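You operate a simulated robot arm through the tools that you are given. There is no shell and no other tool. Be economical: measure what you need, move in short steps, check, and stop when the job is done.

You run a simulated two-armed robot. Do the job below in one go: nothing can be reset, and whatever is moved stays where it is left.

TASK
Brush a glue patch on the mount plate and recap the glue tin.
Fine: hold the tin as its cap comes off and goes on; lay the cap on the work board; stand the brush back in its cup. A coat counts when it lies all over at full strength: go over it till it gets no stronger.

The check looks at the end state, three seconds after you hand in, the way a careful person would. Anything else that was tipped, shoved, dropped, spilled or broken makes it a failure. A push-on lid holds only when it is set on centred and level and pressed home; a screw cap is set on level and turned clockwise until tight.

THE ROBOT
Two 7-joint arms with two-finger parallel grippers on one trunk, on a base that drives. Base frame: it is fixed to the floor where the robot stands at the start and does not move with it; the origin is under the middle of the robot, x ahead of it, y to its left, z up; the surface under the hand at the start is at about z = 0.804. Lengths are in m, angles in rad, forces in N, time in s.
The left shoulder is at the start at [0.05, 0.165, 1.205], the right one opposite. With the tool pointing down near the work surface each hand reaches from about 0.1 to 0.68 m from the robot's upright axis, wherever it stands, measured 20 degrees to its own side. Places, roughly: brush cup [0.5, 0.8, 0.8]; glue brush (18x2x2 cm) [0.5, 0.7, 0.9]; top of the work board [0.6, -0.1, 0.8]. Payload 3.91 kg a hand.
The tool frame of a hand sits at the grasp point between the pads (the TCP): z along the fingers, y along the line on which they close. The tips reach 0.03 m beyond it. Largest opening 0.11 m; finger width 0.02, thickness 0.01; the body of the gripper, 0.048 by 0.112 m, starts 0.055 m behind the TCP.
Orientation is told as [roll, pitch, yaw] about the base's x, y, z axes, in that order, counted from this pose: with the fingers straight down and closing along the base's y, the tool's x points along the base's -x, its y along +y and its z along -z.

THE INTERFACE
- The arms move only by the tool step_arm. It takes "left_plan", "right_plan" or both (then of equal length, played together; a hand with none holds still); each is one flat list of numbers, 7 for each row, row after row: the shift along the tool's x, y, z in units of 150 mm (1.0 is 150 mm), then the turn, a rotation vector about the tool's x, y, z in units of 90 degrees (1.0 is 90 degrees), then the gripper command, from -1 (fully open) to 1 (shut), values between in proportion. In form: [tx, ty, tz, rx, ry, rz, gripper, tx, ty, tz, rx, ry, rz, gripper, ...]. A call has 1 to 8 rows; each row is the pose to reach, as a shift and turn from the pose commanded when the call began, along the tool's axes at that moment. A call with a number of a shift or a turn outside -1 to 1 is refused whole. Each row takes 0.2 s and may step no farther than 0.05 m and 0.15 rad from the row before; otherwise, or with a gripper value out of range, the whole call is refused. A pose out of reach is approached as far as the arm can. The call stops where the force on the tool passes 40 N (or 10 N more than at its start, if that is more) or the arm is blocked; 0.2 s more then pass. The fingers move at their own pace (about 0.045 m/s each) and stop on an object; they squeeze with about 34 N. The grip force told is the motor's: it shows also when the fingers shut on nothing. Time passes only in rows, and 0.2 s behind the last, so rows that repeat a pose let the fingers close. It gives the time, the measured TCP pose, the force on the tool (base axes), the opening and the grip force at its end, in the units of the frame above (readings bear some noise), with the torque about the TCP (base axes, N m) and any sound that the robot's microphone picked up.
- Cameras (640 x 400 px; columns grow to the right, rows downward): "scene" is now at [0.113, 0.0184, 1.3744]; the picture's right is [0.20, -0.98, 0.00], its down [-0.55, -0.11, -0.83] and it looks along [0.81, 0.17, -0.56] (base axes); focal length 214 px, centre (320, 200). "left" rides on the left gripper at [0.073, -0.017, -0.103] in its tool frame; the picture's right is [0.23, 0.97, 0.00], its down [-0.76, 0.18, -0.62] and it looks along [-0.61, 0.14, 0.78] (tool axes); focal length 222 px, centre (320, 200). "right" rides on the right gripper at [0.072, 0.017, -0.103] in its tool frame; the picture's right is [-0.23, 0.97, 0.00], its down [-0.76, -0.18, -0.62] and it looks along [-0.61, -0.14, 0.78] (tool axes); focal length 222 px, centre (320, 200). There is no depth. A picture from a camera that has moved, and an enlarged one, comes with that camera's place and axes in the base frame and with its lens.
- get_image(camera): a new picture of that camera. No time passes.
- raise_lower(by): slides the trunk up (or, below 0, down) by that many m; the arms and the scene camera ride with it, the base frame stays. It gives what a move gives, with no picture.
- drive_base(legs): drives the robot by 1 to 6 legs, each [ahead, left, turn to the left] in m, m and rad, along the robot's own axes; the way and the turn of a leg run together, so that a leg with both is an arc; at most 1.5 m and 3.142 rad a leg. The arms and the cameras ride along, it lands a little off, and it stops where it bumps. It gives what a move gives.
- turn_head(pan, tilt): turns the head with the scene camera to pan (to the left, within 1.396 rad either way) and tilt (down, from -0.506 to 1.204), counted from straight ahead of the robot. It gives what a move gives.
- enlarge(camera, box): a new picture of the part [left, top, right, bottom] of that camera's present view, enlarged. No time passes.
- job_done(): hands the job in; it is judged then, once.

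Work in short steps. Places have to be worked out from the pictures, the camera data and where the tool is seen: move nearer, look again, correct. Check each grasp and each placing, and mend what went wrong. You have 120 turns and 88 pictures in all, those below and enlarged ones among them. Open the grippers and draw the arms clear of the work before you hand the job in, unless the task says otherwise; then end with one line.

The tools are called after "Call:" as name(argument=value, ...) on one line, values as JSON. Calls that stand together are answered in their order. step_arm: Moves the arms, as the interface text tells. Its arguments: {"type":"object","properties":{"left_plan":{"type":"array"},"right_plan":{"type":"array"}},"required":[]} The other tools are called the same way: raise_lower (by) slides the trunk up or down; drive_base (legs) drives the base; turn_head (pan, tilt) turns the head that bears the scene camera; get_image (camera) takes a picture; enlarge (camera, box) takes an enlarged picture of a part of a camera's view; job_done () hands the job in.

At the start:

```text
time: 0.0
left_ee_pos: [0.4248, 0.423, 1.2782]
left_tool_rot: [-0.001, 0.0, 0.001]
left_wrist_force: [0.8, 0.9, -0.3]
left_ft_torque: [0.0, -0.01, 0.01]
left_grip_width: 0.1101
left_finger_force: 0.1
right_ee_pos: [0.4157, 0.0058, 1.2502]
right_tool_rot: [0.002, 0.0, 0.0]
right_wrist_force: [1.1, 0.0, -0.5]
right_ft_torque: [0.02, -0.01, -0.04]
right_grip_width: 0.1102
right_finger_force: 0.0
trunk travel left (down, up): [-0.425, 0.078]
robot x, y, heading: [-0.0027, 0.0023, 0.001]
head pan, tilt: [0.204, 0.595]
```

scene: 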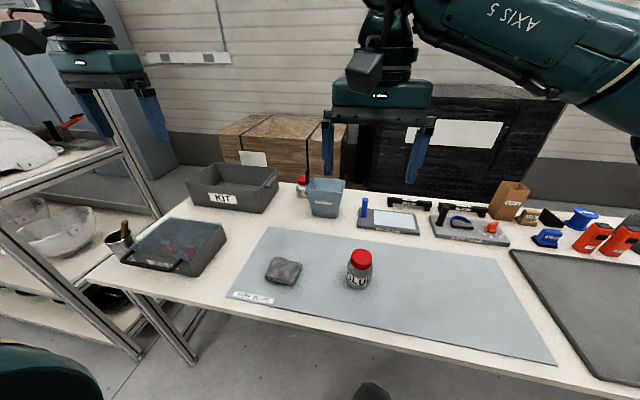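
right: 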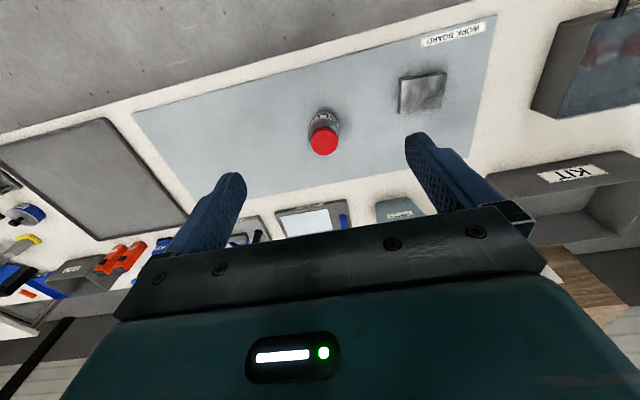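
left: 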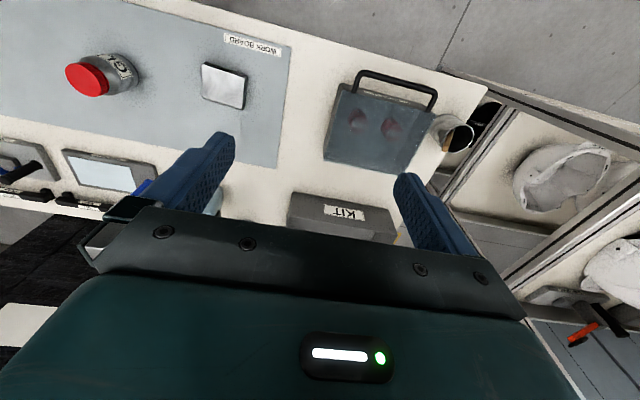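

The tin (red cap) looks to be about [0.51,-0.01], the plate about [0.52,0.22] and the brush cup about [0.5,0.8]. I'll enlarge these areas for detail.

Call:
enlarge(camera="scene", box=[240, 220, 400, 320])

Call:
enlarge(camera="scene", box=[80, 190, 240, 290])

```text
4.00 times, centred on (320, 270) of scene
camera zoom: at [0.113, 0.0184, 1.3744], right [0.2, -0.98, 0.0], down [-0.55, -0.11, -0.83], along [0.81, 0.17, -0.56], focal length 858 px, centre (320, -80)
```

zoom: 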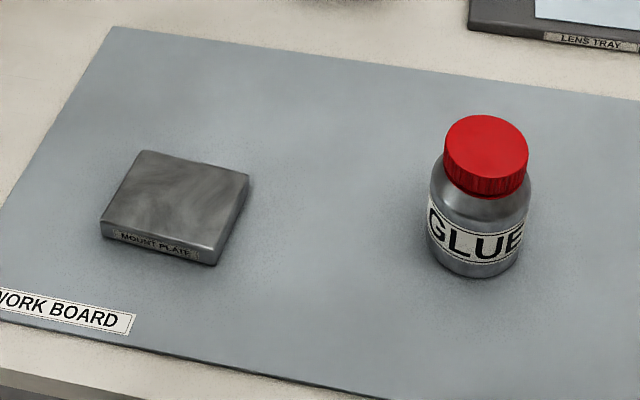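

```text
4.00 times, centred on (160, 240) of scene
camera zoom: at [0.113, 0.0184, 1.3744], right [0.2, -0.98, 0.0], down [-0.55, -0.11, -0.83], along [0.81, 0.17, -0.56], focal length 858 px, centre (960, 40)
```

zoom: 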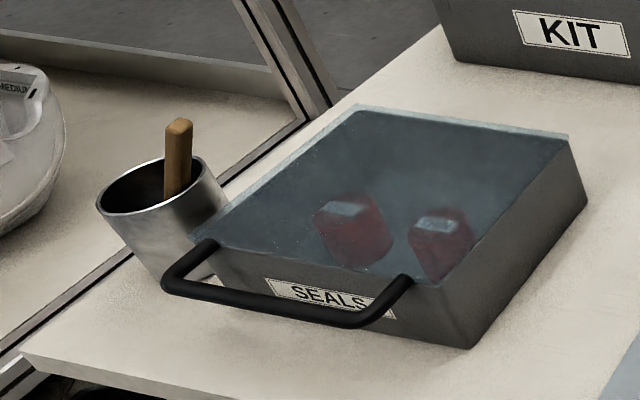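

Cap ribs suggest a screw cap. I plan to have the left hand hold the tin body (tilted, from the left front) and the right hand turn the cap. First I rotate the left hand while lowering both; the right camera can then look at the tin from closer.

Call:
step_arm(left_plan=[0, 0, 0.11, 0.02, -0.0746, 0.0384, -1, 0, 0, 0.22, 0.04, -0.149, 0.0768, -1, 0, 0, 0.33, 0.06, -0.224, 0.115, -1, 0, 0, 0.44, 0.08, -0.2985, 0.1535, -1, 0, 0, 0.55, 0.1, -0.373, 0.192, -1, 0, 0, 0.66, 0.12, -0.448, 0.23, -1, 0, 0, 0.77, 0.14, -0.522, 0.269, -1, 0, 0, 0.88, 0.16, -0.597, 0.307, -1], right_plan=[0, 0, 0.125, 0, 0, 0, -1, 0, 0, 0.25, 0, 0, 0, -1, 0, 0, 0.375, 0, 0, 0, -1, 0, 0, 0.5, 0, 0, 0, -1, 0, 0, 0.625, 0, 0, 0, -1, 0, 0, 0.75, 0, 0, 0, -1, 0, 0, 0.875, 0, 0, 0, -1, 0, 0, 1, 0, 0, 0, -1])

Call:
get_image(camera="right")

Call:
get_image(camera="scene")

```text
time: 1.8
left_ee_pos: [0.4253, 0.4235, 1.1461]
left_tool_rot: [0.001, -0.962, -0.524]
left_wrist_force: [0.9, -0.2, 0.0]
left_ft_torque: [-0.02, 0.02, -0.01]
left_grip_width: 0.1099
left_finger_force: 0.0
right_ee_pos: [0.4151, 0.0069, 1.0994]
right_tool_rot: [0.0, 0.0, 0.002]
right_wrist_force: [-0.7, -0.6, 0.1]
right_ft_torque: [-0.01, 0.01, 0.03]
right_grip_width: 0.1097
right_finger_force: 0.0
trunk travel left (down, up): [-0.425, 0.078]
robot x, y, heading: [-0.0003, 0.0016, -0.0]
head pan, tilt: [0.204, 0.595]
```

```text
82 pictures are left
camera right: at [0.3433, 0.0231, 1.2026], right [0.23, 0.97, 0.0], down [0.76, -0.18, 0.62], along [0.61, -0.14, -0.78], focal length 222 px, centre (320, 200)
```

right: 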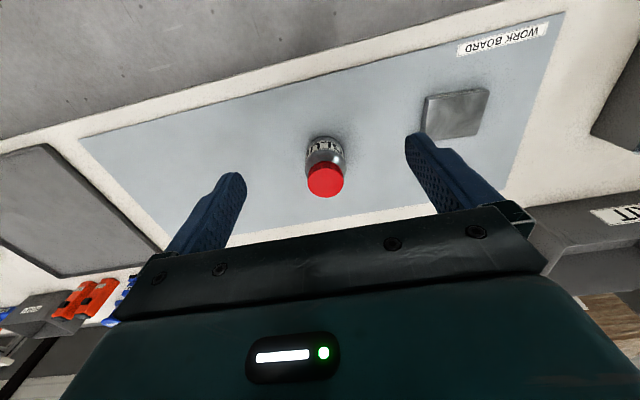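

```text
81 pictures are left
camera scene: at [0.1132, 0.0186, 1.3744], right [0.2, -0.98, 0.0], down [-0.55, -0.11, -0.83], along [0.81, 0.17, -0.56], focal length 214 px, centre (320, 200)
```

scene: 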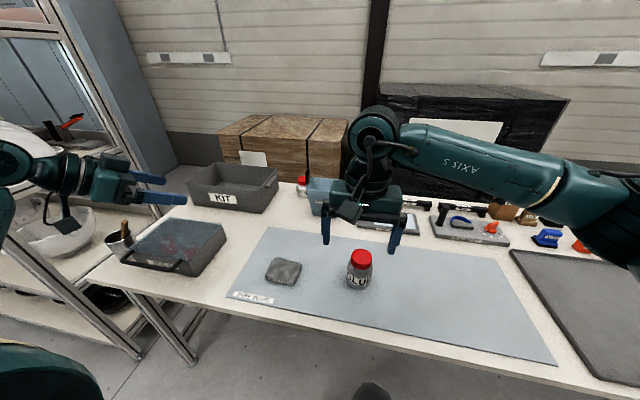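

Triangulating puts the cap top at about [0.540,-0.012,0.901], with the tin axis below it. The right hand moves aside to the right while the left hand comes toward the tin.

Call:
step_arm(left_plan=[0.044, -0.191, 0.177, 0, 0, 0, -1, 0.088, -0.383, 0.354, 0, 0, 0, -1, 0.132, -0.574, 0.53, 0, 0, 0, -1, 0.176, -0.766, 0.707, 0, 0, 0, -1, 0.22, -0.957, 0.884, 0, 0, 0, -1], right_plan=[-0.06, -0.2, 0, 0, 0, 0, -1, -0.12, -0.4, 0, 0, 0, 0, -1, -0.18, -0.6, 0, 0, 0, 0, -1, -0.24, -0.8, 0, 0, 0, 0, -1, -0.3, -1, 0, 0, 0, 0, -1])

Call:
step_arm(left_plan=[0.044, -0.191, 0.177, 0, 0, 0, -1, 0.088, -0.383, 0.354, 0, 0, 0, -1, 0.132, -0.574, 0.53, 0, 0, 0, -1, 0.176, -0.766, 0.707, 0, 0, 0, -1, 0.22, -0.957, 0.884, 0, 0, 0, -1])

Call:
get_image(camera="left")

```text
time: 3.0
left_ee_pos: [0.4297, 0.252, 1.044]
left_tool_rot: [0.0, -0.962, -0.522]
left_wrist_force: [-0.2, 0.1, 0.0]
left_ft_torque: [-0.01, 0.0, 0.04]
left_grip_width: 0.1103
left_finger_force: 0.0
right_ee_pos: [0.4604, -0.1462, 1.0992]
right_tool_rot: [0.001, 0.0, 0.0]
right_wrist_force: [-0.3, 0.5, 0.1]
right_ft_torque: [0.0, 0.0, 0.02]
right_grip_width: 0.11
right_finger_force: 0.1
trunk travel left (down, up): [-0.425, 0.078]
robot x, y, heading: [-0.0012, -0.0001, 0.003]
head pan, tilt: [0.204, 0.595]
```

```text
time: 4.2
left_ee_pos: [0.4365, 0.0848, 0.9421]
left_tool_rot: [0.001, -0.961, -0.524]
left_wrist_force: [-0.1, 1.0, 0.1]
left_ft_torque: [0.0, 0.01, 0.04]
left_grip_width: 0.11
left_finger_force: 0.0
right_ee_pos: [0.4612, -0.1453, 1.0993]
right_tool_rot: [0.003, -0.002, 0.002]
right_wrist_force: [0.6, -0.1, -0.4]
right_ft_torque: [-0.01, -0.02, 0.04]
right_grip_width: 0.1098
right_finger_force: 0.1
trunk travel left (down, up): [-0.425, 0.078]
robot x, y, heading: [-0.0013, -0.0019, -0.003]
head pan, tilt: [0.204, 0.595]
```

```text
80 pictures are left
camera left: at [0.319, 0.1323, 0.941], right [0.37, 0.91, -0.19], down [0.02, 0.19, 0.98], along [0.93, -0.37, 0.05], focal length 222 px, centre (320, 200)
```

left: 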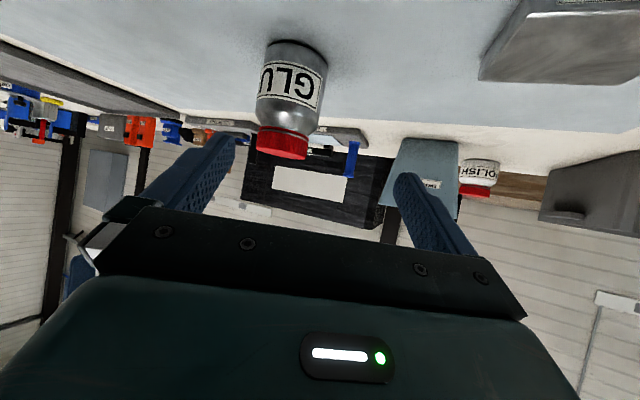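

The left camera agrees with the tin axis, at about [0.540,-0.014]. I line up with it and go in most of the way with the fingers open.

Call:
step_arm(left_plan=[0.028, -0.114, 0.106, 0, 0, 0, -1, 0.055, -0.227, 0.212, 0, 0, 0, -1, 0.055, -0.227, 0.38, 0, 0, 0, -1, 0.055, -0.227, 0.55, 0, 0, 0, -1, 0.055, -0.227, 0.72, 0, 0, 0, -1, 0.055, -0.227, 0.88, 0, 0, 0, -1])

Call:
get_image(camera="left")

Call:
enlarge(camera="scene", box=[280, 200, 440, 300])

```text
time: 5.6
left_ee_pos: [0.5096, 0.0042, 0.8585]
left_tool_rot: [0.0, -0.961, -0.523]
left_wrist_force: [0.6, 0.8, 0.8]
left_ft_torque: [0.02, -0.01, 0.0]
left_grip_width: 0.11
left_finger_force: 0.0
right_ee_pos: [0.4613, -0.1452, 1.1004]
right_tool_rot: [0.001, 0.0, -0.001]
right_wrist_force: [0.2, 0.4, 0.5]
right_ft_torque: [0.0, -0.02, -0.01]
right_grip_width: 0.1099
right_finger_force: 0.1
trunk travel left (down, up): [-0.425, 0.078]
robot x, y, heading: [-0.0006, -0.0004, 0.004]
head pan, tilt: [0.204, 0.595]
```

```text
79 pictures are left
camera left: at [0.3913, 0.0518, 0.858], right [0.37, 0.91, -0.19], down [0.02, 0.19, 0.98], along [0.93, -0.37, 0.05], focal length 222 px, centre (320, 200)
```

left: 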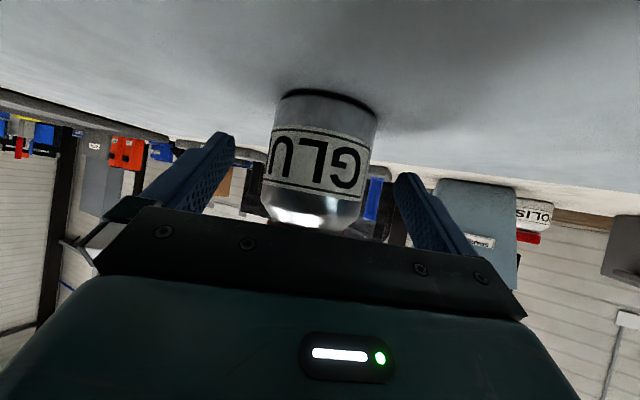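

```text
4.00 times, centred on (360, 250) of scene
camera zoom: at [0.1132, 0.0183, 1.3744], right [0.2, -0.98, 0.0], down [-0.55, -0.11, -0.83], along [0.81, 0.17, -0.56], focal length 858 px, centre (160, 0)
```

zoom: 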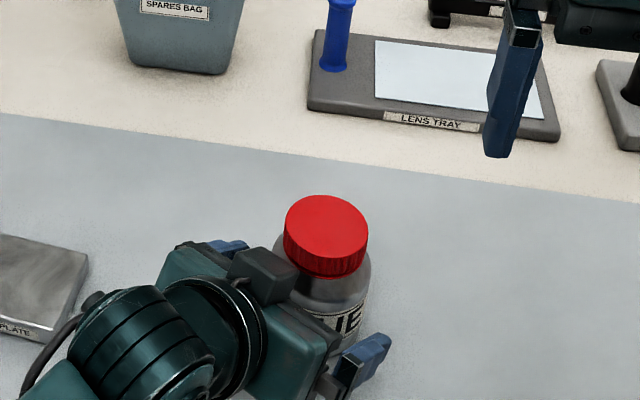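

The tin is centred between the fingers. I advance the last 27 mm and close on the body.

Call:
step_arm(left_plan=[0, 0, 0.09, 0, 0, 0, -1, 0, 0, 0.18, 0, 0, 0, -1, 0, 0, 0.18, 0, 0, 0, 0, 0, 0, 0.18, 0, 0, 0, 0.3, 0, 0, 0.18, 0, 0, 0, 1, 0, 0, 0.18, 0, 0, 0, 1, 0, 0, 0.18, 0, 0, 0, 1])

Call:
enlarge(camera="scene", box=[280, 200, 440, 300])

```text
time: 7.2
left_ee_pos: [0.5288, -0.0072, 0.8437]
left_tool_rot: [-0.001, -0.963, -0.522]
left_wrist_force: [0.5, 0.1, 1.3]
left_ft_torque: [-0.02, -0.01, -0.03]
left_grip_width: 0.0708
left_finger_force: 33.9
right_ee_pos: [0.4614, -0.1438, 1.0994]
right_tool_rot: [0.001, 0.001, 0.0]
right_wrist_force: [-0.2, -0.3, -0.3]
right_ft_torque: [0.01, 0.02, -0.01]
right_grip_width: 0.11
right_finger_force: 0.1
trunk travel left (down, up): [-0.425, 0.078]
robot x, y, heading: [0.002, 0.0026, 0.002]
head pan, tilt: [0.204, 0.595]
```

```text
4.00 times, centred on (360, 250) of scene
camera zoom: at [0.113, 0.0184, 1.3744], right [0.2, -0.98, 0.0], down [-0.55, -0.11, -0.83], along [0.81, 0.17, -0.56], focal length 858 px, centre (160, 0)
```

zoom: 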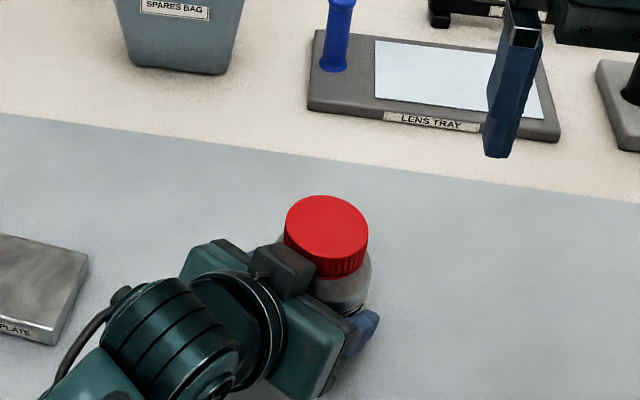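

The tin is held (70.8 mm across). Now the right hand moves above the cap with its yaw turned -60°, so the unscrewing stroke has room.

Call:
step_arm(right_plan=[-0.066, 0.109, 0.067, 0, 0, 0.0833, -1, -0.132, 0.218, 0.133, 0, 0, 0.1667, -1, -0.198, 0.327, 0.2, 0, 0, 0.25, -1, -0.264, 0.437, 0.267, 0, 0, 0.3333, -1, -0.33, 0.546, 0.333, 0, 0, 0.4167, -1, -0.395, 0.655, 0.4, 0, 0, 0.5, -1, -0.461, 0.764, 0.467, 0, 0, 0.5833, -1, -0.527, 0.877, 0.533, 0, 0, 0.6667, -1])

Call:
get_image(camera="right")

Call:
get_image(camera="scene")

```text
time: 9.0
left_ee_pos: [0.529, -0.0069, 0.8429]
left_tool_rot: [-0.001, -0.963, -0.52]
left_wrist_force: [-1.1, -0.3, 0.6]
left_ft_torque: [0.03, 0.03, -0.01]
left_grip_width: 0.0708
left_finger_force: 34.1
right_ee_pos: [0.54, -0.0146, 1.0199]
right_tool_rot: [0.0, 0.0, -1.048]
right_wrist_force: [0.5, 0.0, -0.1]
right_ft_torque: [-0.04, -0.01, 0.01]
right_grip_width: 0.1102
right_finger_force: 0.0
trunk travel left (down, up): [-0.425, 0.078]
robot x, y, heading: [0.0007, -0.0026, -0.003]
head pan, tilt: [0.204, 0.595]
```

```text
76 pictures are left
camera right: at [0.5193, 0.0587, 1.1226], right [0.96, 0.29, 0.0], down [0.23, -0.75, 0.62], along [0.18, -0.6, -0.78], focal length 222 px, centre (320, 200)
```

right: 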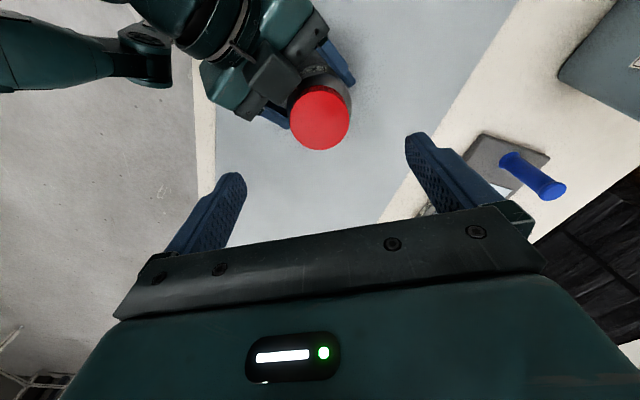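

```text
75 pictures are left
camera scene: at [0.1132, 0.0188, 1.3744], right [0.2, -0.98, 0.0], down [-0.55, -0.11, -0.83], along [0.81, 0.17, -0.56], focal length 214 px, centre (320, 200)
```

scene: 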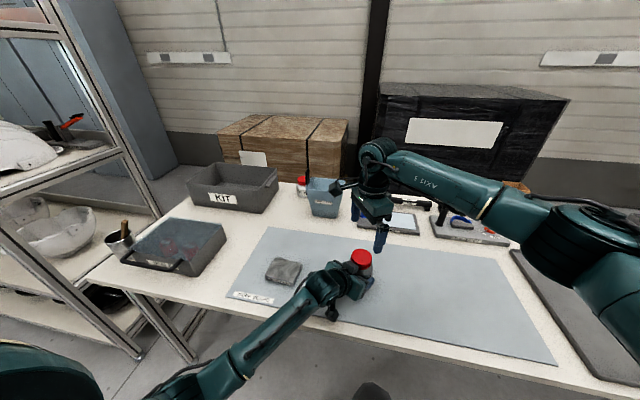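

The cap centre reads [0.5395,-0.013], right under the hand. I narrow the fingers to 80 mm and descend around the cap, to TCP z about 0.918.

Call:
step_arm(right_plan=[0, 0, 0, 0, 0, 0, -0.45, 0, 0, 0, 0, 0, 0, -0.45, 0, 0, 0.2, 0, 0, 0, -0.45, 0, 0, 0.4, 0, 0, 0, -0.45, 0, 0, 0.55, 0, 0, 0, -0.45, 0, 0, 0.68, 0, 0, 0, -0.45])

Call:
enlarge(camera="scene", box=[280, 200, 440, 300])

Call:
get_image(camera="right")

```text
time: 10.4
left_ee_pos: [0.5288, -0.0073, 0.8438]
left_tool_rot: [-0.001, -0.961, -0.522]
left_wrist_force: [-0.3, 1.0, -0.3]
left_ft_torque: [0.0, 0.03, -0.01]
left_grip_width: 0.0706
left_finger_force: 33.9
right_ee_pos: [0.5407, -0.0123, 0.9173]
right_tool_rot: [0.001, 0.002, -1.047]
right_wrist_force: [0.1, 0.3, -0.5]
right_ft_torque: [0.0, -0.01, 0.0]
right_grip_width: 0.0798
right_finger_force: 0.2
trunk travel left (down, up): [-0.425, 0.078]
robot x, y, heading: [-0.0019, -0.0, 0.003]
head pan, tilt: [0.204, 0.595]
```

```text
4.00 times, centred on (360, 250) of scene
camera zoom: at [0.1132, 0.0184, 1.3744], right [0.2, -0.98, 0.0], down [-0.55, -0.11, -0.83], along [0.81, 0.17, -0.56], focal length 858 px, centre (160, 0)
```

zoom: 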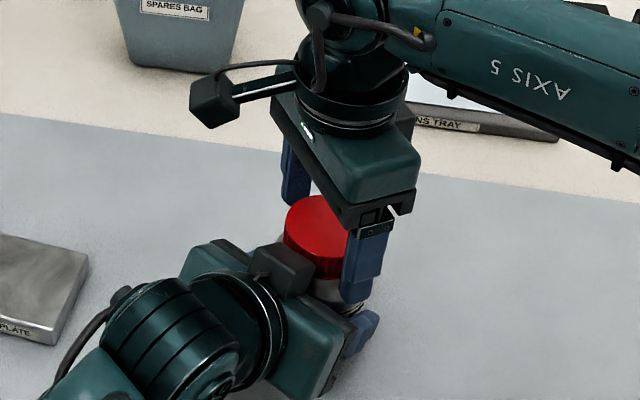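

```text
73 pictures are left
camera right: at [0.5186, 0.0589, 1.0209], right [0.96, 0.29, 0.0], down [0.23, -0.75, 0.62], along [0.18, -0.6, -0.78], focal length 222 px, centre (320, 200)
```

right: 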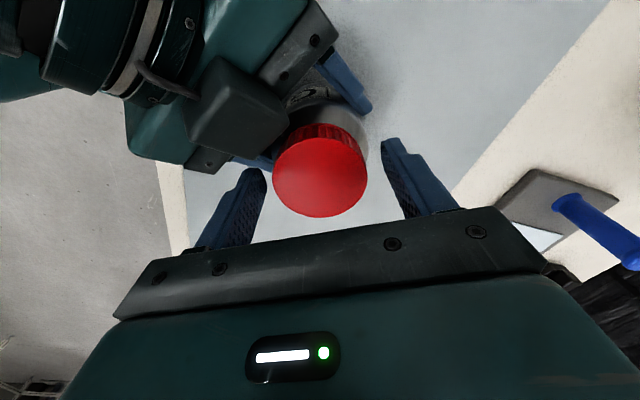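

The cap is centred between the fingers with no contact. I close, let it settle, and try a counter-clockwise turn.

Call:
step_arm(right_plan=[0, 0, 0, 0, 0, 0, 1, 0, 0, 0, 0, 0, 0, 1, 0, 0, 0, 0, 0, 0, 1, 0, 0, 0, 0, 0, -0.04, 1, 0, 0, 0, 0, 0, -0.08, 1])

```text
time: 11.6
left_ee_pos: [0.5292, -0.0061, 0.8425]
left_tool_rot: [-0.001, -0.96, -0.52]
left_wrist_force: [5.2, 0.4, -0.2]
left_ft_torque: [-0.08, 0.28, 0.07]
left_grip_width: 0.0706
left_finger_force: 33.6
right_ee_pos: [0.54, -0.0126, 0.9169]
right_tool_rot: [0.0, 0.003, -0.919]
right_wrist_force: [-5.3, -1.3, 0.3]
right_ft_torque: [-0.02, 0.09, -0.08]
right_grip_width: 0.055
right_finger_force: 33.7
trunk travel left (down, up): [-0.425, 0.078]
robot x, y, heading: [-0.0015, 0.0003, 0.0]
head pan, tilt: [0.204, 0.595]
```

The grip is good (55 mm) and the torque is small. I continue the counter-clockwise stroke.

Call:
step_arm(right_plan=[0, 0, 0, 0, 0, -0.09, 1, 0, 0, 0, 0, 0, -0.18, 1, 0, 0, 0, 0, 0, -0.27, 1, 0, 0, 0, 0, 0, -0.36, 1, 0, 0, 0, 0, 0, -0.45, 1, 0, 0, 0, 0, 0, -0.54, 1, 0, 0, 0, 0, 0, -0.63, 1, 0, 0, 0, 0, 0, -0.72, 1])

Call:
enlarge(camera="scene", box=[280, 200, 440, 300])

```text
time: 13.4
left_ee_pos: [0.5296, -0.0064, 0.8426]
left_tool_rot: [0.0, -0.962, -0.523]
left_wrist_force: [15.0, 8.5, -2.9]
left_ft_torque: [-0.62, 0.5, 0.21]
left_grip_width: 0.0705
left_finger_force: 34.0
right_ee_pos: [0.5394, -0.0126, 0.9164]
right_tool_rot: [-0.001, 0.001, 0.212]
right_wrist_force: [-14.8, -7.7, 6.4]
right_ft_torque: [-0.02, 0.4, -0.02]
right_grip_width: 0.0545
right_finger_force: 34.3
trunk travel left (down, up): [-0.425, 0.078]
robot x, y, heading: [-0.0013, -0.0045, 0.0]
head pan, tilt: [0.204, 0.595]
```

```text
4.00 times, centred on (360, 250) of scene
camera zoom: at [0.1129, 0.0185, 1.3744], right [0.2, -0.98, 0.0], down [-0.55, -0.11, -0.83], along [0.81, 0.17, -0.56], focal length 858 px, centre (160, 0)
```

zoom: 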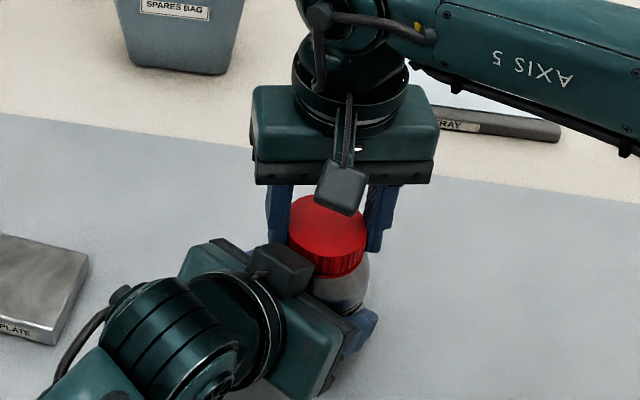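

Resistance in z (about 6 N up) suggests the cap is rising on its thread; I also see some sideways load. I release, wind back, and look for what is left.

Call:
step_arm(right_plan=[0, 0, 0, 0, 0, 0, -0.45, 0, 0, 0, 0, 0, 0, -0.45, 0, 0, 0, 0, 0, 0.09, -0.45, 0, 0, 0, 0, 0, 0.18, -0.45, 0, 0, 0, 0, 0, 0.27, -0.45, 0, 0, 0, 0, 0, 0.36, -0.45, 0, 0, 0, 0, 0, 0.45, -0.45, 0, 0, 0, 0, 0, 0.54, -0.45])

Call:
step_arm(right_plan=[0, 0, 0, 0, 0, 0.09, -0.45, 0, 0, 0, 0, 0, 0.18, -0.45, 0, 0, -0.01, 0, 0, 0.26, -0.45])

Call:
get_image(camera="right")

Call:
enlarge(camera="scene", box=[320, 225, 400, 275])

```text
time: 15.2
left_ee_pos: [0.5288, -0.0088, 0.8434]
left_tool_rot: [-0.001, -0.96, -0.521]
left_wrist_force: [-0.3, 0.4, 0.4]
left_ft_torque: [0.01, 0.01, -0.03]
left_grip_width: 0.0705
left_finger_force: 34.2
right_ee_pos: [0.5404, -0.0123, 0.9166]
right_tool_rot: [0.002, 0.001, -0.641]
right_wrist_force: [0.2, 0.4, 0.4]
right_ft_torque: [-0.02, 0.0, 0.02]
right_grip_width: 0.08
right_finger_force: 0.1
trunk travel left (down, up): [-0.425, 0.078]
robot x, y, heading: [0.0001, 0.0003, 0.001]
head pan, tilt: [0.204, 0.595]
```

```text
time: 16.0
left_ee_pos: [0.5274, -0.0069, 0.8422]
left_tool_rot: [0.0, -0.961, -0.521]
left_wrist_force: [-0.1, -1.0, 0.7]
left_ft_torque: [0.02, -0.02, -0.01]
left_grip_width: 0.0704
left_finger_force: 34.5
right_ee_pos: [0.5405, -0.0114, 0.9197]
right_tool_rot: [0.0, 0.0, -1.049]
right_wrist_force: [1.0, 0.6, -0.2]
right_ft_torque: [-0.01, -0.03, 0.05]
right_grip_width: 0.0796
right_finger_force: 0.0
trunk travel left (down, up): [-0.425, 0.078]
robot x, y, heading: [0.0032, 0.0061, 0.003]
head pan, tilt: [0.204, 0.595]
```

```text
71 pictures are left
camera right: at [0.5192, 0.0593, 1.0228], right [0.96, 0.29, 0.0], down [0.23, -0.75, 0.62], along [0.18, -0.6, -0.78], focal length 222 px, centre (320, 200)
```

right: 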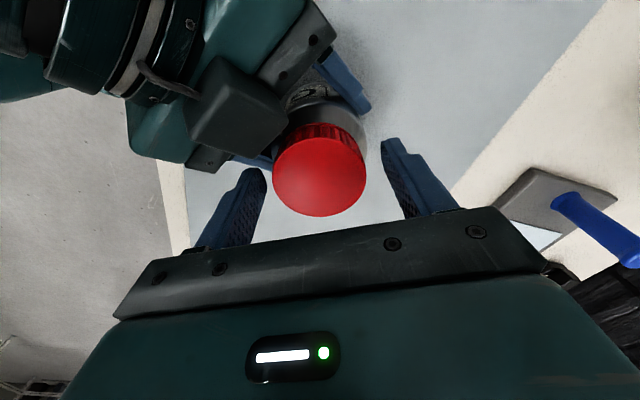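

```text
8.00 times, centred on (360, 250) of scene
camera zoom: at [0.1131, 0.0184, 1.3744], right [0.2, -0.98, 0.0], down [-0.55, -0.11, -0.83], along [0.81, 0.17, -0.56], focal length 1716 px, centre (0, -200)
```

zoom: 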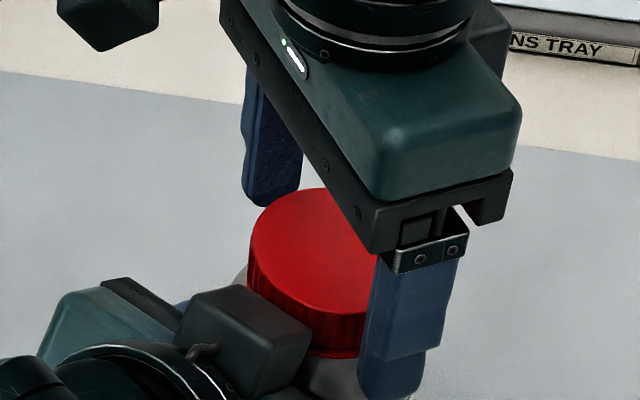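

The sideways load was along the closing line, so I shift 1.3 mm in tool -y, close again, and turn with a slight upward drift.

Call:
step_arm(right_plan=[0, -0.009, 0, 0, 0, 0, 1, 0, -0.009, 0, 0, 0, 0, 1, 0, -0.009, 0, 0, 0, 0, 1, 0, -0.009, 0, 0, 0, 0, 1])

Call:
step_arm(right_plan=[0, 0, 0, 0, 0, -0.095, 1, 0, 0, -0.001, 0, 0, -0.19, 1, 0, 0, -0.002, 0, 0, -0.285, 1, 0, 0, -0.003, 0, 0, -0.38, 1, 0, 0, -0.004, 0, 0, -0.475, 1, 0, 0, -0.005, 0, 0, -0.57, 1, 0, 0, -0.006, 0, 0, -0.665, 1, 0, 0, -0.007, 0, 0, -0.76, 1])

```text
time: 17.0
left_ee_pos: [0.5292, -0.0081, 0.8425]
left_tool_rot: [-0.001, -0.961, -0.522]
left_wrist_force: [-1.6, -2.0, 0.0]
left_ft_torque: [0.06, -0.07, 0.01]
left_grip_width: 0.0709
left_finger_force: 34.2
right_ee_pos: [0.5392, -0.013, 0.9194]
right_tool_rot: [0.002, 0.0, -1.047]
right_wrist_force: [1.3, 0.8, -0.9]
right_ft_torque: [0.03, 0.0, 0.01]
right_grip_width: 0.0549
right_finger_force: 34.2
trunk travel left (down, up): [-0.425, 0.078]
robot x, y, heading: [-0.0015, -0.002, 0.006]
head pan, tilt: [0.204, 0.595]
```

```text
time: 18.8
left_ee_pos: [0.5292, -0.0075, 0.8423]
left_tool_rot: [0.0, -0.961, -0.522]
left_wrist_force: [0.3, 1.9, 0.0]
left_ft_torque: [-0.26, -0.01, 0.06]
left_grip_width: 0.0706
left_finger_force: 34.3
right_ee_pos: [0.5384, -0.0149, 0.9198]
right_tool_rot: [-0.001, 0.002, 0.15]
right_wrist_force: [-1.6, -3.5, 0.1]
right_ft_torque: [-0.01, 0.02, -0.01]
right_grip_width: 0.055
right_finger_force: 34.0
trunk travel left (down, up): [-0.425, 0.078]
robot x, y, heading: [-0.0018, -0.003, -0.001]
head pan, tilt: [0.204, 0.595]
```

Forces are nearly nil now. I test with a 2 mm lift to see whether the cap is free.

Call:
step_arm(right_plan=[0, 0, -0.007, 0, 0, 0, 1, 0, 0, -0.014, 0, 0, 0, 1])

```text
time: 19.4
left_ee_pos: [0.5285, -0.0075, 0.8438]
left_tool_rot: [-0.002, -0.964, -0.521]
left_wrist_force: [-1.7, 3.5, 4.9]
left_ft_torque: [-0.29, 0.04, 0.0]
left_grip_width: 0.0706
left_finger_force: 33.7
right_ee_pos: [0.5387, -0.014, 0.9232]
right_tool_rot: [-0.001, 0.001, 0.146]
right_wrist_force: [1.4, -4.2, -5.6]
right_ft_torque: [-0.04, -0.23, -0.03]
right_grip_width: 0.0549
right_finger_force: 34.1
trunk travel left (down, up): [-0.425, 0.078]
robot x, y, heading: [-0.0004, -0.0004, 0.007]
head pan, tilt: [0.204, 0.595]
```

About 6 N holds it, so it is still threaded. I release, wind back and take another stroke.

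Call:
step_arm(right_plan=[0, 0, 0.007, 0, 0, 0, -0.45, 0, 0, 0.007, 0, 0, 0, -0.45, 0, 0, 0.007, 0, 0, 0.09, -0.45, 0, 0, 0.007, 0, 0, 0.18, -0.45, 0, 0, 0.007, 0, 0, 0.27, -0.45, 0, 0, 0.007, 0, 0, 0.36, -0.45, 0, 0, 0.007, 0, 0, 0.45, -0.45, 0, 0, 0.007, 0, 0, 0.54, -0.45])

Call:
step_arm(right_plan=[0, 0, 0, 0, 0, 0.09, -0.45, 0, 0, 0, 0, 0, 0.18, -0.45, 0, 0, 0, 0, 0, 0.22, -0.45, 0, 0, 0, 0, 0, 0.22, 1, 0, 0, 0, 0, 0, 0.22, 1, 0, 0, 0, 0, 0, 0.22, 1, 0, 0, 0, 0, 0, 0.22, 1])

Call:
step_arm(right_plan=[0, 0, 0, 0, 0, -0.095, 1, 0, 0, -0.001, 0, 0, -0.19, 1, 0, 0, -0.002, 0, 0, -0.285, 1, 0, 0, -0.003, 0, 0, -0.38, 1, 0, 0, -0.004, 0, 0, -0.475, 1, 0, 0, -0.005, 0, 0, -0.57, 1, 0, 0, -0.006, 0, 0, -0.665, 1, 0, 0, -0.007, 0, 0, -0.76, 1])

Call:
step_arm(right_plan=[0, 0, -0.007, 0, 0, 0, 1, 0, 0, -0.014, 0, 0, 0, 1])

```text
time: 21.2
left_ee_pos: [0.5288, -0.0071, 0.8429]
left_tool_rot: [-0.002, -0.96, -0.521]
left_wrist_force: [-0.2, -0.9, 0.8]
left_ft_torque: [-0.01, 0.01, 0.0]
left_grip_width: 0.0704
left_finger_force: 33.8
right_ee_pos: [0.5386, -0.0126, 0.9219]
right_tool_rot: [0.001, -0.001, -0.704]
right_wrist_force: [0.7, 0.3, 0.1]
right_ft_torque: [0.03, -0.02, 0.01]
right_grip_width: 0.0799
right_finger_force: 0.0
trunk travel left (down, up): [-0.425, 0.078]
robot x, y, heading: [-0.0008, 0.0014, 0.001]
head pan, tilt: [0.204, 0.595]
```

```text
time: 22.8
left_ee_pos: [0.5287, -0.0073, 0.843]
left_tool_rot: [-0.001, -0.962, -0.522]
left_wrist_force: [-3.0, -1.1, 0.6]
left_ft_torque: [0.07, -0.17, -0.01]
left_grip_width: 0.0705
left_finger_force: 34.2
right_ee_pos: [0.54, -0.0128, 0.9212]
right_tool_rot: [0.003, -0.001, -1.047]
right_wrist_force: [3.0, 1.0, 0.3]
right_ft_torque: [0.03, -0.06, 0.0]
right_grip_width: 0.0552
right_finger_force: 34.0
trunk travel left (down, up): [-0.425, 0.078]
robot x, y, heading: [0.0045, 0.0004, -0.0]
head pan, tilt: [0.204, 0.595]
```

```text
time: 24.6
left_ee_pos: [0.5289, -0.0078, 0.8423]
left_tool_rot: [-0.001, -0.962, -0.521]
left_wrist_force: [-0.6, 3.4, -0.3]
left_ft_torque: [-0.26, 0.0, 0.06]
left_grip_width: 0.0705
left_finger_force: 33.6
right_ee_pos: [0.5375, -0.0136, 0.9221]
right_tool_rot: [0.0, 0.0, 0.149]
right_wrist_force: [0.7, -4.6, -1.1]
right_ft_torque: [-0.07, 0.01, -0.04]
right_grip_width: 0.0551
right_finger_force: 34.0
trunk travel left (down, up): [-0.425, 0.078]
robot x, y, heading: [0.0012, -0.004, -0.003]
head pan, tilt: [0.204, 0.595]
```

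```text
time: 25.2
left_ee_pos: [0.5278, -0.0078, 0.8438]
left_tool_rot: [-0.001, -0.965, -0.52]
left_wrist_force: [-2.1, 5.2, 6.3]
left_ft_torque: [-0.41, -0.02, 0.04]
left_grip_width: 0.0706
left_finger_force: 33.6
right_ee_pos: [0.5388, -0.0141, 0.9235]
right_tool_rot: [-0.001, 0.001, 0.147]
right_wrist_force: [3.4, -7.3, -8.2]
right_ft_torque: [-0.21, -0.28, 0.0]
right_grip_width: 0.0554
right_finger_force: 34.1
trunk travel left (down, up): [-0.425, 0.078]
robot x, y, heading: [-0.0003, 0.0007, -0.005]
head pan, tilt: [0.204, 0.595]
```

Still held after about 210°. I do another regrasp and stroke, then check the height of the cap.

Call:
step_arm(right_plan=[0, 0, 0.007, 0, 0, 0, -0.45, 0, 0, 0.007, 0, 0, 0, -0.45, 0, 0, 0.007, 0, 0, 0.09, -0.45, 0, 0, 0.007, 0, 0, 0.18, -0.45, 0, 0, 0.007, 0, 0, 0.27, -0.45, 0, 0, 0.007, 0, 0, 0.36, -0.45, 0, 0, 0.007, 0, 0, 0.45, -0.45, 0, 0, 0.007, 0, 0, 0.54, -0.45])

Call:
step_arm(right_plan=[0, 0, 0, 0, 0, 0.09, -0.45, 0, 0, 0, 0, 0, 0.18, -0.45, 0, 0, 0, 0, 0, 0.22, -0.45])

Call:
enlarge(camera="scene", box=[320, 225, 400, 275])

```text
time: 27.0
left_ee_pos: [0.5269, -0.0081, 0.843]
left_tool_rot: [-0.001, -0.961, -0.52]
left_wrist_force: [-0.5, -0.6, -0.3]
left_ft_torque: [0.01, -0.02, 0.01]
left_grip_width: 0.0705
left_finger_force: 34.1
right_ee_pos: [0.5383, -0.0134, 0.9251]
right_tool_rot: [0.003, -0.001, -0.704]
right_wrist_force: [0.1, 0.8, -0.2]
right_ft_torque: [-0.01, 0.02, 0.0]
right_grip_width: 0.0797
right_finger_force: 0.1
trunk travel left (down, up): [-0.425, 0.078]
robot x, y, heading: [-0.0001, -0.0002, 0.002]
head pan, tilt: [0.204, 0.595]
```

```text
time: 27.8
left_ee_pos: [0.5286, -0.0073, 0.8433]
left_tool_rot: [-0.002, -0.961, -0.521]
left_wrist_force: [0.1, 0.2, 0.6]
left_ft_torque: [-0.02, 0.0, -0.03]
left_grip_width: 0.0707
left_finger_force: 33.7
right_ee_pos: [0.5393, -0.0125, 0.9228]
right_tool_rot: [-0.001, 0.001, -1.049]
right_wrist_force: [-0.5, 0.3, -1.2]
right_ft_torque: [-0.01, 0.0, 0.01]
right_grip_width: 0.0797
right_finger_force: 0.1
trunk travel left (down, up): [-0.425, 0.078]
robot x, y, heading: [0.0014, -0.0005, 0.001]
head pan, tilt: [0.204, 0.595]
```

```text
8.00 times, centred on (360, 250) of scene
camera zoom: at [0.1131, 0.0184, 1.3744], right [0.2, -0.98, 0.0], down [-0.55, -0.11, -0.83], along [0.81, 0.17, -0.56], focal length 1716 px, centre (0, -200)
```

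zoom: 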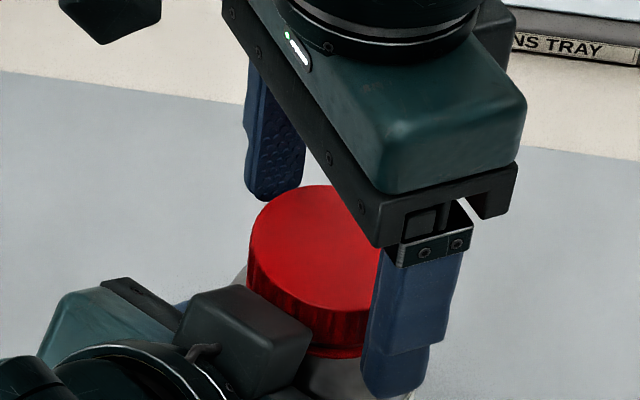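

The cap has risen about 2 mm so far, so it is unscrewing. I continue with the next strokes.

Call:
step_arm(right_plan=[0, 0, 0, 0, 0, 0, 1, 0, 0, 0, 0, 0, 0, 1, 0, 0, 0, 0, 0, 0, 1, 0, 0, 0, 0, 0, 0, 1])

Call:
step_arm(right_plan=[0, 0, 0, 0, 0, -0.095, 1, 0, 0, -0.001, 0, 0, -0.19, 1, 0, 0, -0.002, 0, 0, -0.285, 1, 0, 0, -0.003, 0, 0, -0.38, 1, 0, 0, -0.004, 0, 0, -0.475, 1, 0, 0, -0.005, 0, 0, -0.57, 1, 0, 0, -0.006, 0, 0, -0.665, 1, 0, 0, -0.007, 0, 0, -0.76, 1])

Call:
step_arm(right_plan=[0, 0, -0.007, 0, 0, 0, 1, 0, 0, -0.014, 0, 0, 0, 1])

```text
time: 28.8
left_ee_pos: [0.5289, -0.0074, 0.8427]
left_tool_rot: [-0.002, -0.962, -0.521]
left_wrist_force: [-2.1, 0.1, -0.4]
left_ft_torque: [0.08, -0.08, -0.03]
left_grip_width: 0.0708
left_finger_force: 33.9
right_ee_pos: [0.54, -0.0126, 0.9236]
right_tool_rot: [0.0, 0.0, -1.047]
right_wrist_force: [2.3, 1.4, -0.7]
right_ft_torque: [0.04, -0.03, -0.01]
right_grip_width: 0.0545
right_finger_force: 33.8
trunk travel left (down, up): [-0.425, 0.078]
robot x, y, heading: [-0.0007, -0.0009, 0.001]
head pan, tilt: [0.204, 0.595]
```

```text
time: 30.6
left_ee_pos: [0.5295, -0.0072, 0.8413]
left_tool_rot: [-0.003, -0.962, -0.523]
left_wrist_force: [-0.7, -0.2, -0.6]
left_ft_torque: [0.01, 0.0, 0.04]
left_grip_width: 0.0707
left_finger_force: 34.4
right_ee_pos: [0.5393, -0.0134, 0.9242]
right_tool_rot: [0.0, 0.0, 0.149]
right_wrist_force: [0.3, 1.2, -0.2]
right_ft_torque: [-0.02, 0.0, 0.0]
right_grip_width: 0.0549
right_finger_force: 34.0
trunk travel left (down, up): [-0.425, 0.078]
robot x, y, heading: [-0.0002, -0.0021, 0.003]
head pan, tilt: [0.204, 0.595]
```

```text
time: 31.2
left_ee_pos: [0.5297, -0.0073, 0.8427]
left_tool_rot: [-0.001, -0.961, -0.522]
left_wrist_force: [0.3, 0.1, 0.1]
left_ft_torque: [0.01, -0.01, 0.0]
left_grip_width: 0.0704
left_finger_force: 34.2
right_ee_pos: [0.5392, -0.0124, 0.9266]
right_tool_rot: [0.003, -0.001, 0.15]
right_wrist_force: [-1.1, 0.0, -0.3]
right_ft_torque: [0.03, 0.02, -0.02]
right_grip_width: 0.0547
right_finger_force: 34.2
trunk travel left (down, up): [-0.425, 0.078]
robot x, y, heading: [-0.0007, 0.0015, 0.003]
head pan, tilt: [0.204, 0.595]
```

All forces vanished on the lift, so the cap is free. I raise it 100 mm and carry it to the right over the board.

Call:
step_arm(right_plan=[0, 0, -0.15, 0, 0, 0, 1, 0, 0, -0.4, 0, 0, 0, 1, 0, 0, -0.667, 0, 0, 0, 1, 0.1, -0.23, -0.667, 0, 0, 0, 1, 0.2, -0.47, -0.667, 0, 0, 0, 1, 0.32, -0.71, -0.667, 0, 0, 0, 1, 0.43, -0.95, -0.667, 0, 0, 0, 1])

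Call:
get_image(camera="scene")

Call:
enlarge(camera="scene", box=[320, 225, 400, 275])

```text
time: 32.8
left_ee_pos: [0.5278, -0.0075, 0.842]
left_tool_rot: [0.001, -0.962, -0.521]
left_wrist_force: [0.2, -0.1, 0.9]
left_ft_torque: [0.0, 0.01, 0.01]
left_grip_width: 0.0704
left_finger_force: 33.8
right_ee_pos: [0.4955, -0.1651, 1.0265]
right_tool_rot: [0.002, 0.001, 0.149]
right_wrist_force: [0.1, -0.1, 0.3]
right_ft_torque: [0.01, 0.02, 0.04]
right_grip_width: 0.0547
right_finger_force: 33.6
trunk travel left (down, up): [-0.425, 0.078]
robot x, y, heading: [-0.0008, -0.0012, 0.001]
head pan, tilt: [0.204, 0.595]
```

```text
68 pictures are left
camera scene: at [0.1129, 0.0178, 1.3744], right [0.2, -0.98, 0.0], down [-0.55, -0.11, -0.83], along [0.81, 0.17, -0.56], focal length 214 px, centre (320, 200)
```

scene: 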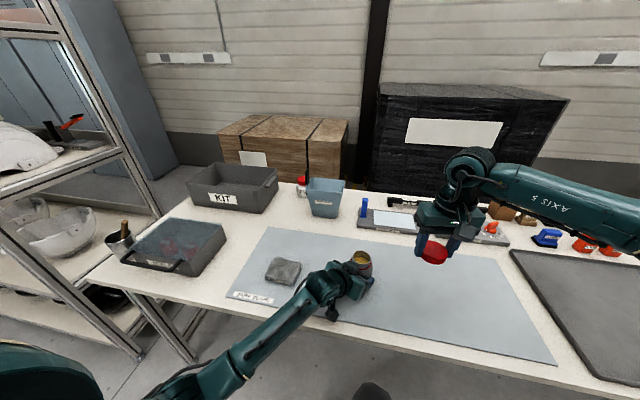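

```text
8.00 times, centred on (360, 250) of scene
camera zoom: at [0.1129, 0.0178, 1.3744], right [0.2, -0.98, 0.0], down [-0.55, -0.11, -0.83], along [0.81, 0.17, -0.56], focal length 1716 px, centre (0, -200)
```

zoom: 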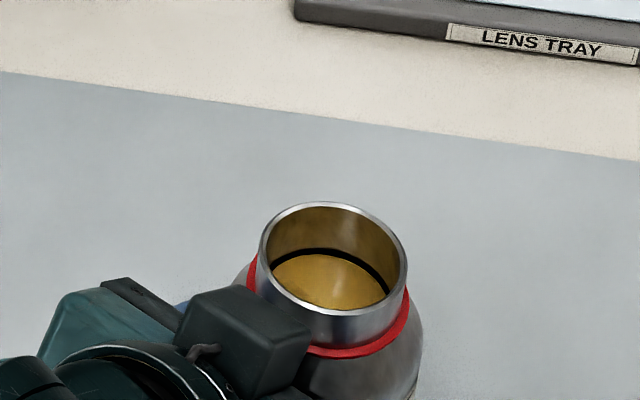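

The mouth is open and the glue can be seen. I lower the cap toward the board, then feel for contact.

Call:
step_arm(right_plan=[0, 0, 0.3, 0, 0, 0, 1, 0, 0, 0.6, 0, 0, 0, 1, 0, 0, 0.9, 0, 0, 0, 1, 0, 0, 1, 0, 0, 0, 1])

Call:
step_arm(right_plan=[0, 0, 0.08, 0, 0, 0, 1, 0, 0, 0.16, 0, 0, 0, 1, 0, 0, 0.2, 0, 0, 0, 1])

Call:
enlarge(camera="scene", box=[380, 210, 500, 285])

```text
time: 33.8
left_ee_pos: [0.5286, -0.0078, 0.8427]
left_tool_rot: [-0.003, -0.96, -0.521]
left_wrist_force: [0.3, -0.4, -0.4]
left_ft_torque: [-0.01, 0.01, -0.01]
left_grip_width: 0.0707
left_finger_force: 34.1
right_ee_pos: [0.4952, -0.163, 0.8749]
right_tool_rot: [0.001, 0.001, 0.146]
right_wrist_force: [-0.9, -0.6, -0.8]
right_ft_torque: [-0.03, 0.0, 0.01]
right_grip_width: 0.0545
right_finger_force: 33.8
trunk travel left (down, up): [-0.425, 0.078]
robot x, y, heading: [-0.0048, -0.002, -0.002]
head pan, tilt: [0.204, 0.595]
```

```text
time: 34.6
left_ee_pos: [0.5281, -0.0067, 0.8427]
left_tool_rot: [-0.001, -0.962, -0.522]
left_wrist_force: [0.4, 0.0, -0.3]
left_ft_torque: [-0.01, 0.05, -0.01]
left_grip_width: 0.0706
left_finger_force: 33.2
right_ee_pos: [0.4966, -0.1622, 0.8453]
right_tool_rot: [0.002, -0.001, 0.146]
right_wrist_force: [-0.9, 0.4, -0.2]
right_ft_torque: [0.02, -0.02, -0.02]
right_grip_width: 0.0545
right_finger_force: 33.8
trunk travel left (down, up): [-0.425, 0.078]
robot x, y, heading: [-0.0027, 0.001, -0.001]
head pan, tilt: [0.204, 0.595]
```

```text
5.33 times, centred on (440, 248) of scene
camera zoom: at [0.1131, 0.0184, 1.3744], right [0.2, -0.98, 0.0], down [-0.55, -0.11, -0.83], along [0.81, 0.17, -0.56], focal length 1144 px, centre (-320, -53)
```

zoom: 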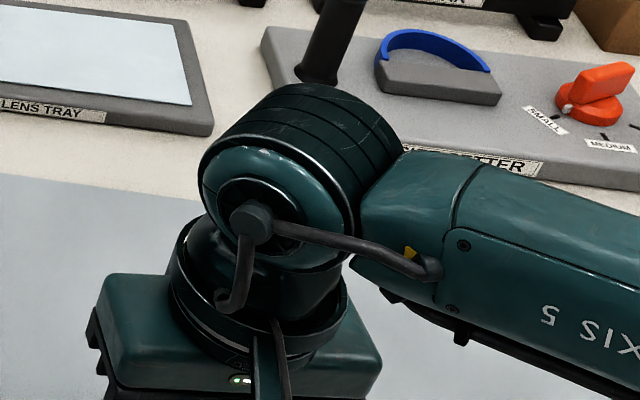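

Nothing touched yet at TCP z 0.845. I go on down in 1.5 mm steps until I feel the board.

Call:
step_arm(right_plan=[0, 0, 0.01, 0, 0, 0, 1, 0, 0, 0.02, 0, 0, 0, 1, 0, 0, 0.03, 0, 0, 0, 1])

Call:
get_image(camera="right")

```text
time: 35.4
left_ee_pos: [0.5292, -0.0069, 0.8435]
left_tool_rot: [-0.002, -0.961, -0.522]
left_wrist_force: [-0.3, -0.4, -0.6]
left_ft_torque: [-0.02, 0.05, -0.01]
left_grip_width: 0.0706
left_finger_force: 33.5
right_ee_pos: [0.4968, -0.1629, 0.8418]
right_tool_rot: [0.001, 0.001, 0.146]
right_wrist_force: [-0.3, -0.4, 0.1]
right_ft_torque: [0.01, 0.0, 0.03]
right_grip_width: 0.0545
right_finger_force: 34.0
trunk travel left (down, up): [-0.425, 0.078]
robot x, y, heading: [0.0015, -0.0032, -0.002]
head pan, tilt: [0.204, 0.595]
```

```text
65 pictures are left
camera right: at [0.4225, -0.1568, 0.9449], right [0.08, 1.0, 0.0], down [0.78, -0.06, 0.62], along [0.62, -0.05, -0.78], focal length 222 px, centre (320, 200)
```

right: 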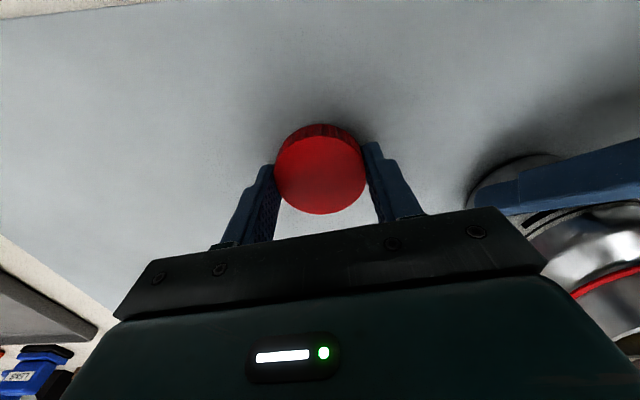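

Call:
step_arm(right_plan=[0, 0, 0.012, 0, 0, 0, 1, 0, 0, 0.024, 0, 0, 0, 1, 0, 0, 0.036, 0, 0, 0, 1, 0, 0, 0.048, 0, 0, 0, 1])

```text
time: 36.4
left_ee_pos: [0.5286, -0.0071, 0.8427]
left_tool_rot: [-0.002, -0.962, -0.52]
left_wrist_force: [1.3, 0.7, 0.4]
left_ft_torque: [0.0, 0.01, -0.01]
left_grip_width: 0.0707
left_finger_force: 33.2
right_ee_pos: [0.4955, -0.1639, 0.8346]
right_tool_rot: [0.0, 0.0, 0.147]
right_wrist_force: [0.3, 0.8, 0.0]
right_ft_torque: [-0.03, 0.04, -0.01]
right_grip_width: 0.0546
right_finger_force: 34.0
trunk travel left (down, up): [-0.425, 0.078]
robot x, y, heading: [0.0001, 0.003, -0.001]
head pan, tilt: [0.204, 0.595]
```

No contact yet (z 0.8346, tips near 0.805). I keep feeling downward.

Call:
step_arm(right_plan=[0, 0, 0.008, 0, 0, 0, 1, 0, 0, 0.016, 0, 0, 0, 1])

```text
time: 37.0
left_ee_pos: [0.5297, -0.0068, 0.8423]
left_tool_rot: [-0.001, -0.962, -0.521]
left_wrist_force: [-0.1, 0.3, -0.1]
left_ft_torque: [0.01, -0.02, 0.0]
left_grip_width: 0.0706
left_finger_force: 34.3
right_ee_pos: [0.4959, -0.1644, 0.8327]
right_tool_rot: [0.0, -0.001, 0.147]
right_wrist_force: [-2.7, -1.2, 8.6]
right_ft_torque: [-0.35, 0.09, -0.05]
right_grip_width: 0.0546
right_finger_force: 34.2
trunk travel left (down, up): [-0.425, 0.078]
robot x, y, heading: [-0.0064, -0.0008, -0.003]
head pan, tilt: [0.204, 0.595]
```

Contact at about 8.6 N: the cap is down. I open, then lift straight up and check.

Call:
step_arm(right_plan=[0, 0, -0.004, 0, 0, 0, -0.4, 0, 0, -0.004, 0, 0, 0, -0.4, 0, 0, -0.004, 0, 0, 0, -0.4, 0, 0, -0.2, 0, 0, 0, -0.4, 0, 0, -0.5, 0, 0, 0, -0.4, 0, 0, -0.8, 0, 0, 0, -0.4, 0, 0, -1, 0, 0, 0, -0.4])

Call:
get_image(camera="right")

```text
time: 38.6
left_ee_pos: [0.529, -0.0072, 0.8425]
left_tool_rot: [-0.001, -0.962, -0.521]
left_wrist_force: [-0.4, 0.1, -0.2]
left_ft_torque: [0.06, -0.02, -0.02]
left_grip_width: 0.0708
left_finger_force: 33.9
right_ee_pos: [0.4954, -0.165, 0.9842]
right_tool_rot: [-0.002, 0.0, 0.146]
right_wrist_force: [-0.2, 0.5, 0.7]
right_ft_torque: [0.03, 0.02, 0.04]
right_grip_width: 0.0773
right_finger_force: 0.1
trunk travel left (down, up): [-0.425, 0.078]
robot x, y, heading: [0.0044, -0.0002, -0.002]
head pan, tilt: [0.204, 0.595]
```

```text
64 pictures are left
camera right: at [0.4227, -0.1581, 1.087], right [0.08, 1.0, 0.0], down [0.78, -0.06, 0.62], along [0.62, -0.05, -0.78], focal length 222 px, centre (320, 200)
```

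right: 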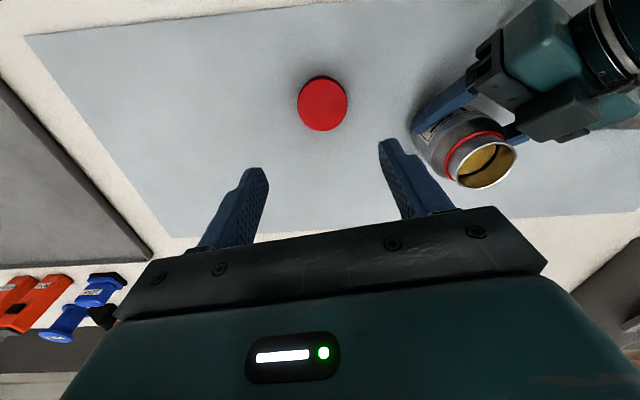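

The cap lies flat on the board at about [0.497,-0.164]. Now the left hand opens and backs straight out from the tin, and the right hand rises.

Call:
step_arm(left_plan=[0, 0, 0, 0, 0, 0, -0.4, 0, 0, 0, 0, 0, 0, -1, 0, 0, 0, 0, 0, 0, -1, 0, 0, -0.2, 0, 0, 0, -1, 0, 0, -0.4, 0, 0, 0, -1, 0, 0, -0.65, 0, 0, 0, -1, 0, 0, -0.9, 0, 0, 0, -1, -0.2, 0, -1, 0, 0, 0, -1], right_plan=[0, 0, -0.1, 0, 0, 0, -0.4, 0, 0, -0.2, 0, 0, 0, -0.4, 0, 0, -0.3, 0, 0, 0, -0.4, 0, 0, -0.5, 0, 0, 0, -0.4, 0, 0, -0.6, 0, 0, 0, -0.4, 0, 0, -0.7, 0, 0, 0, -0.4, 0, 0, -0.8, 0, 0, 0, -0.4, 0, 0, -0.9, 0, 0, 0, -0.4])

Call:
enlarge(camera="scene", box=[220, 200, 460, 350])

```text
time: 40.4
left_ee_pos: [0.4359, 0.045, 0.9549]
left_tool_rot: [0.0, -0.96, -0.523]
left_wrist_force: [-0.1, -0.1, 0.9]
left_ft_torque: [0.03, 0.01, 0.02]
left_grip_width: 0.1101
left_finger_force: 0.0
right_ee_pos: [0.4959, -0.1638, 1.1176]
right_tool_rot: [-0.001, 0.001, 0.147]
right_wrist_force: [0.5, 0.0, -0.5]
right_ft_torque: [-0.01, 0.02, -0.02]
right_grip_width: 0.0769
right_finger_force: 0.0
trunk travel left (down, up): [-0.425, 0.078]
robot x, y, heading: [0.0051, -0.0007, -0.002]
head pan, tilt: [0.204, 0.595]
```

```text
2.67 times, centred on (340, 275) of scene
camera zoom: at [0.1133, 0.0182, 1.3743], right [0.2, -0.98, 0.0], down [-0.55, -0.11, -0.83], along [0.81, 0.17, -0.56], focal length 572 px, centre (267, 0)
```

zoom: 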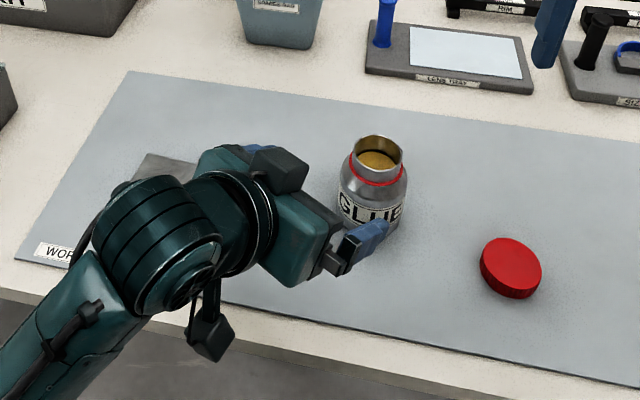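

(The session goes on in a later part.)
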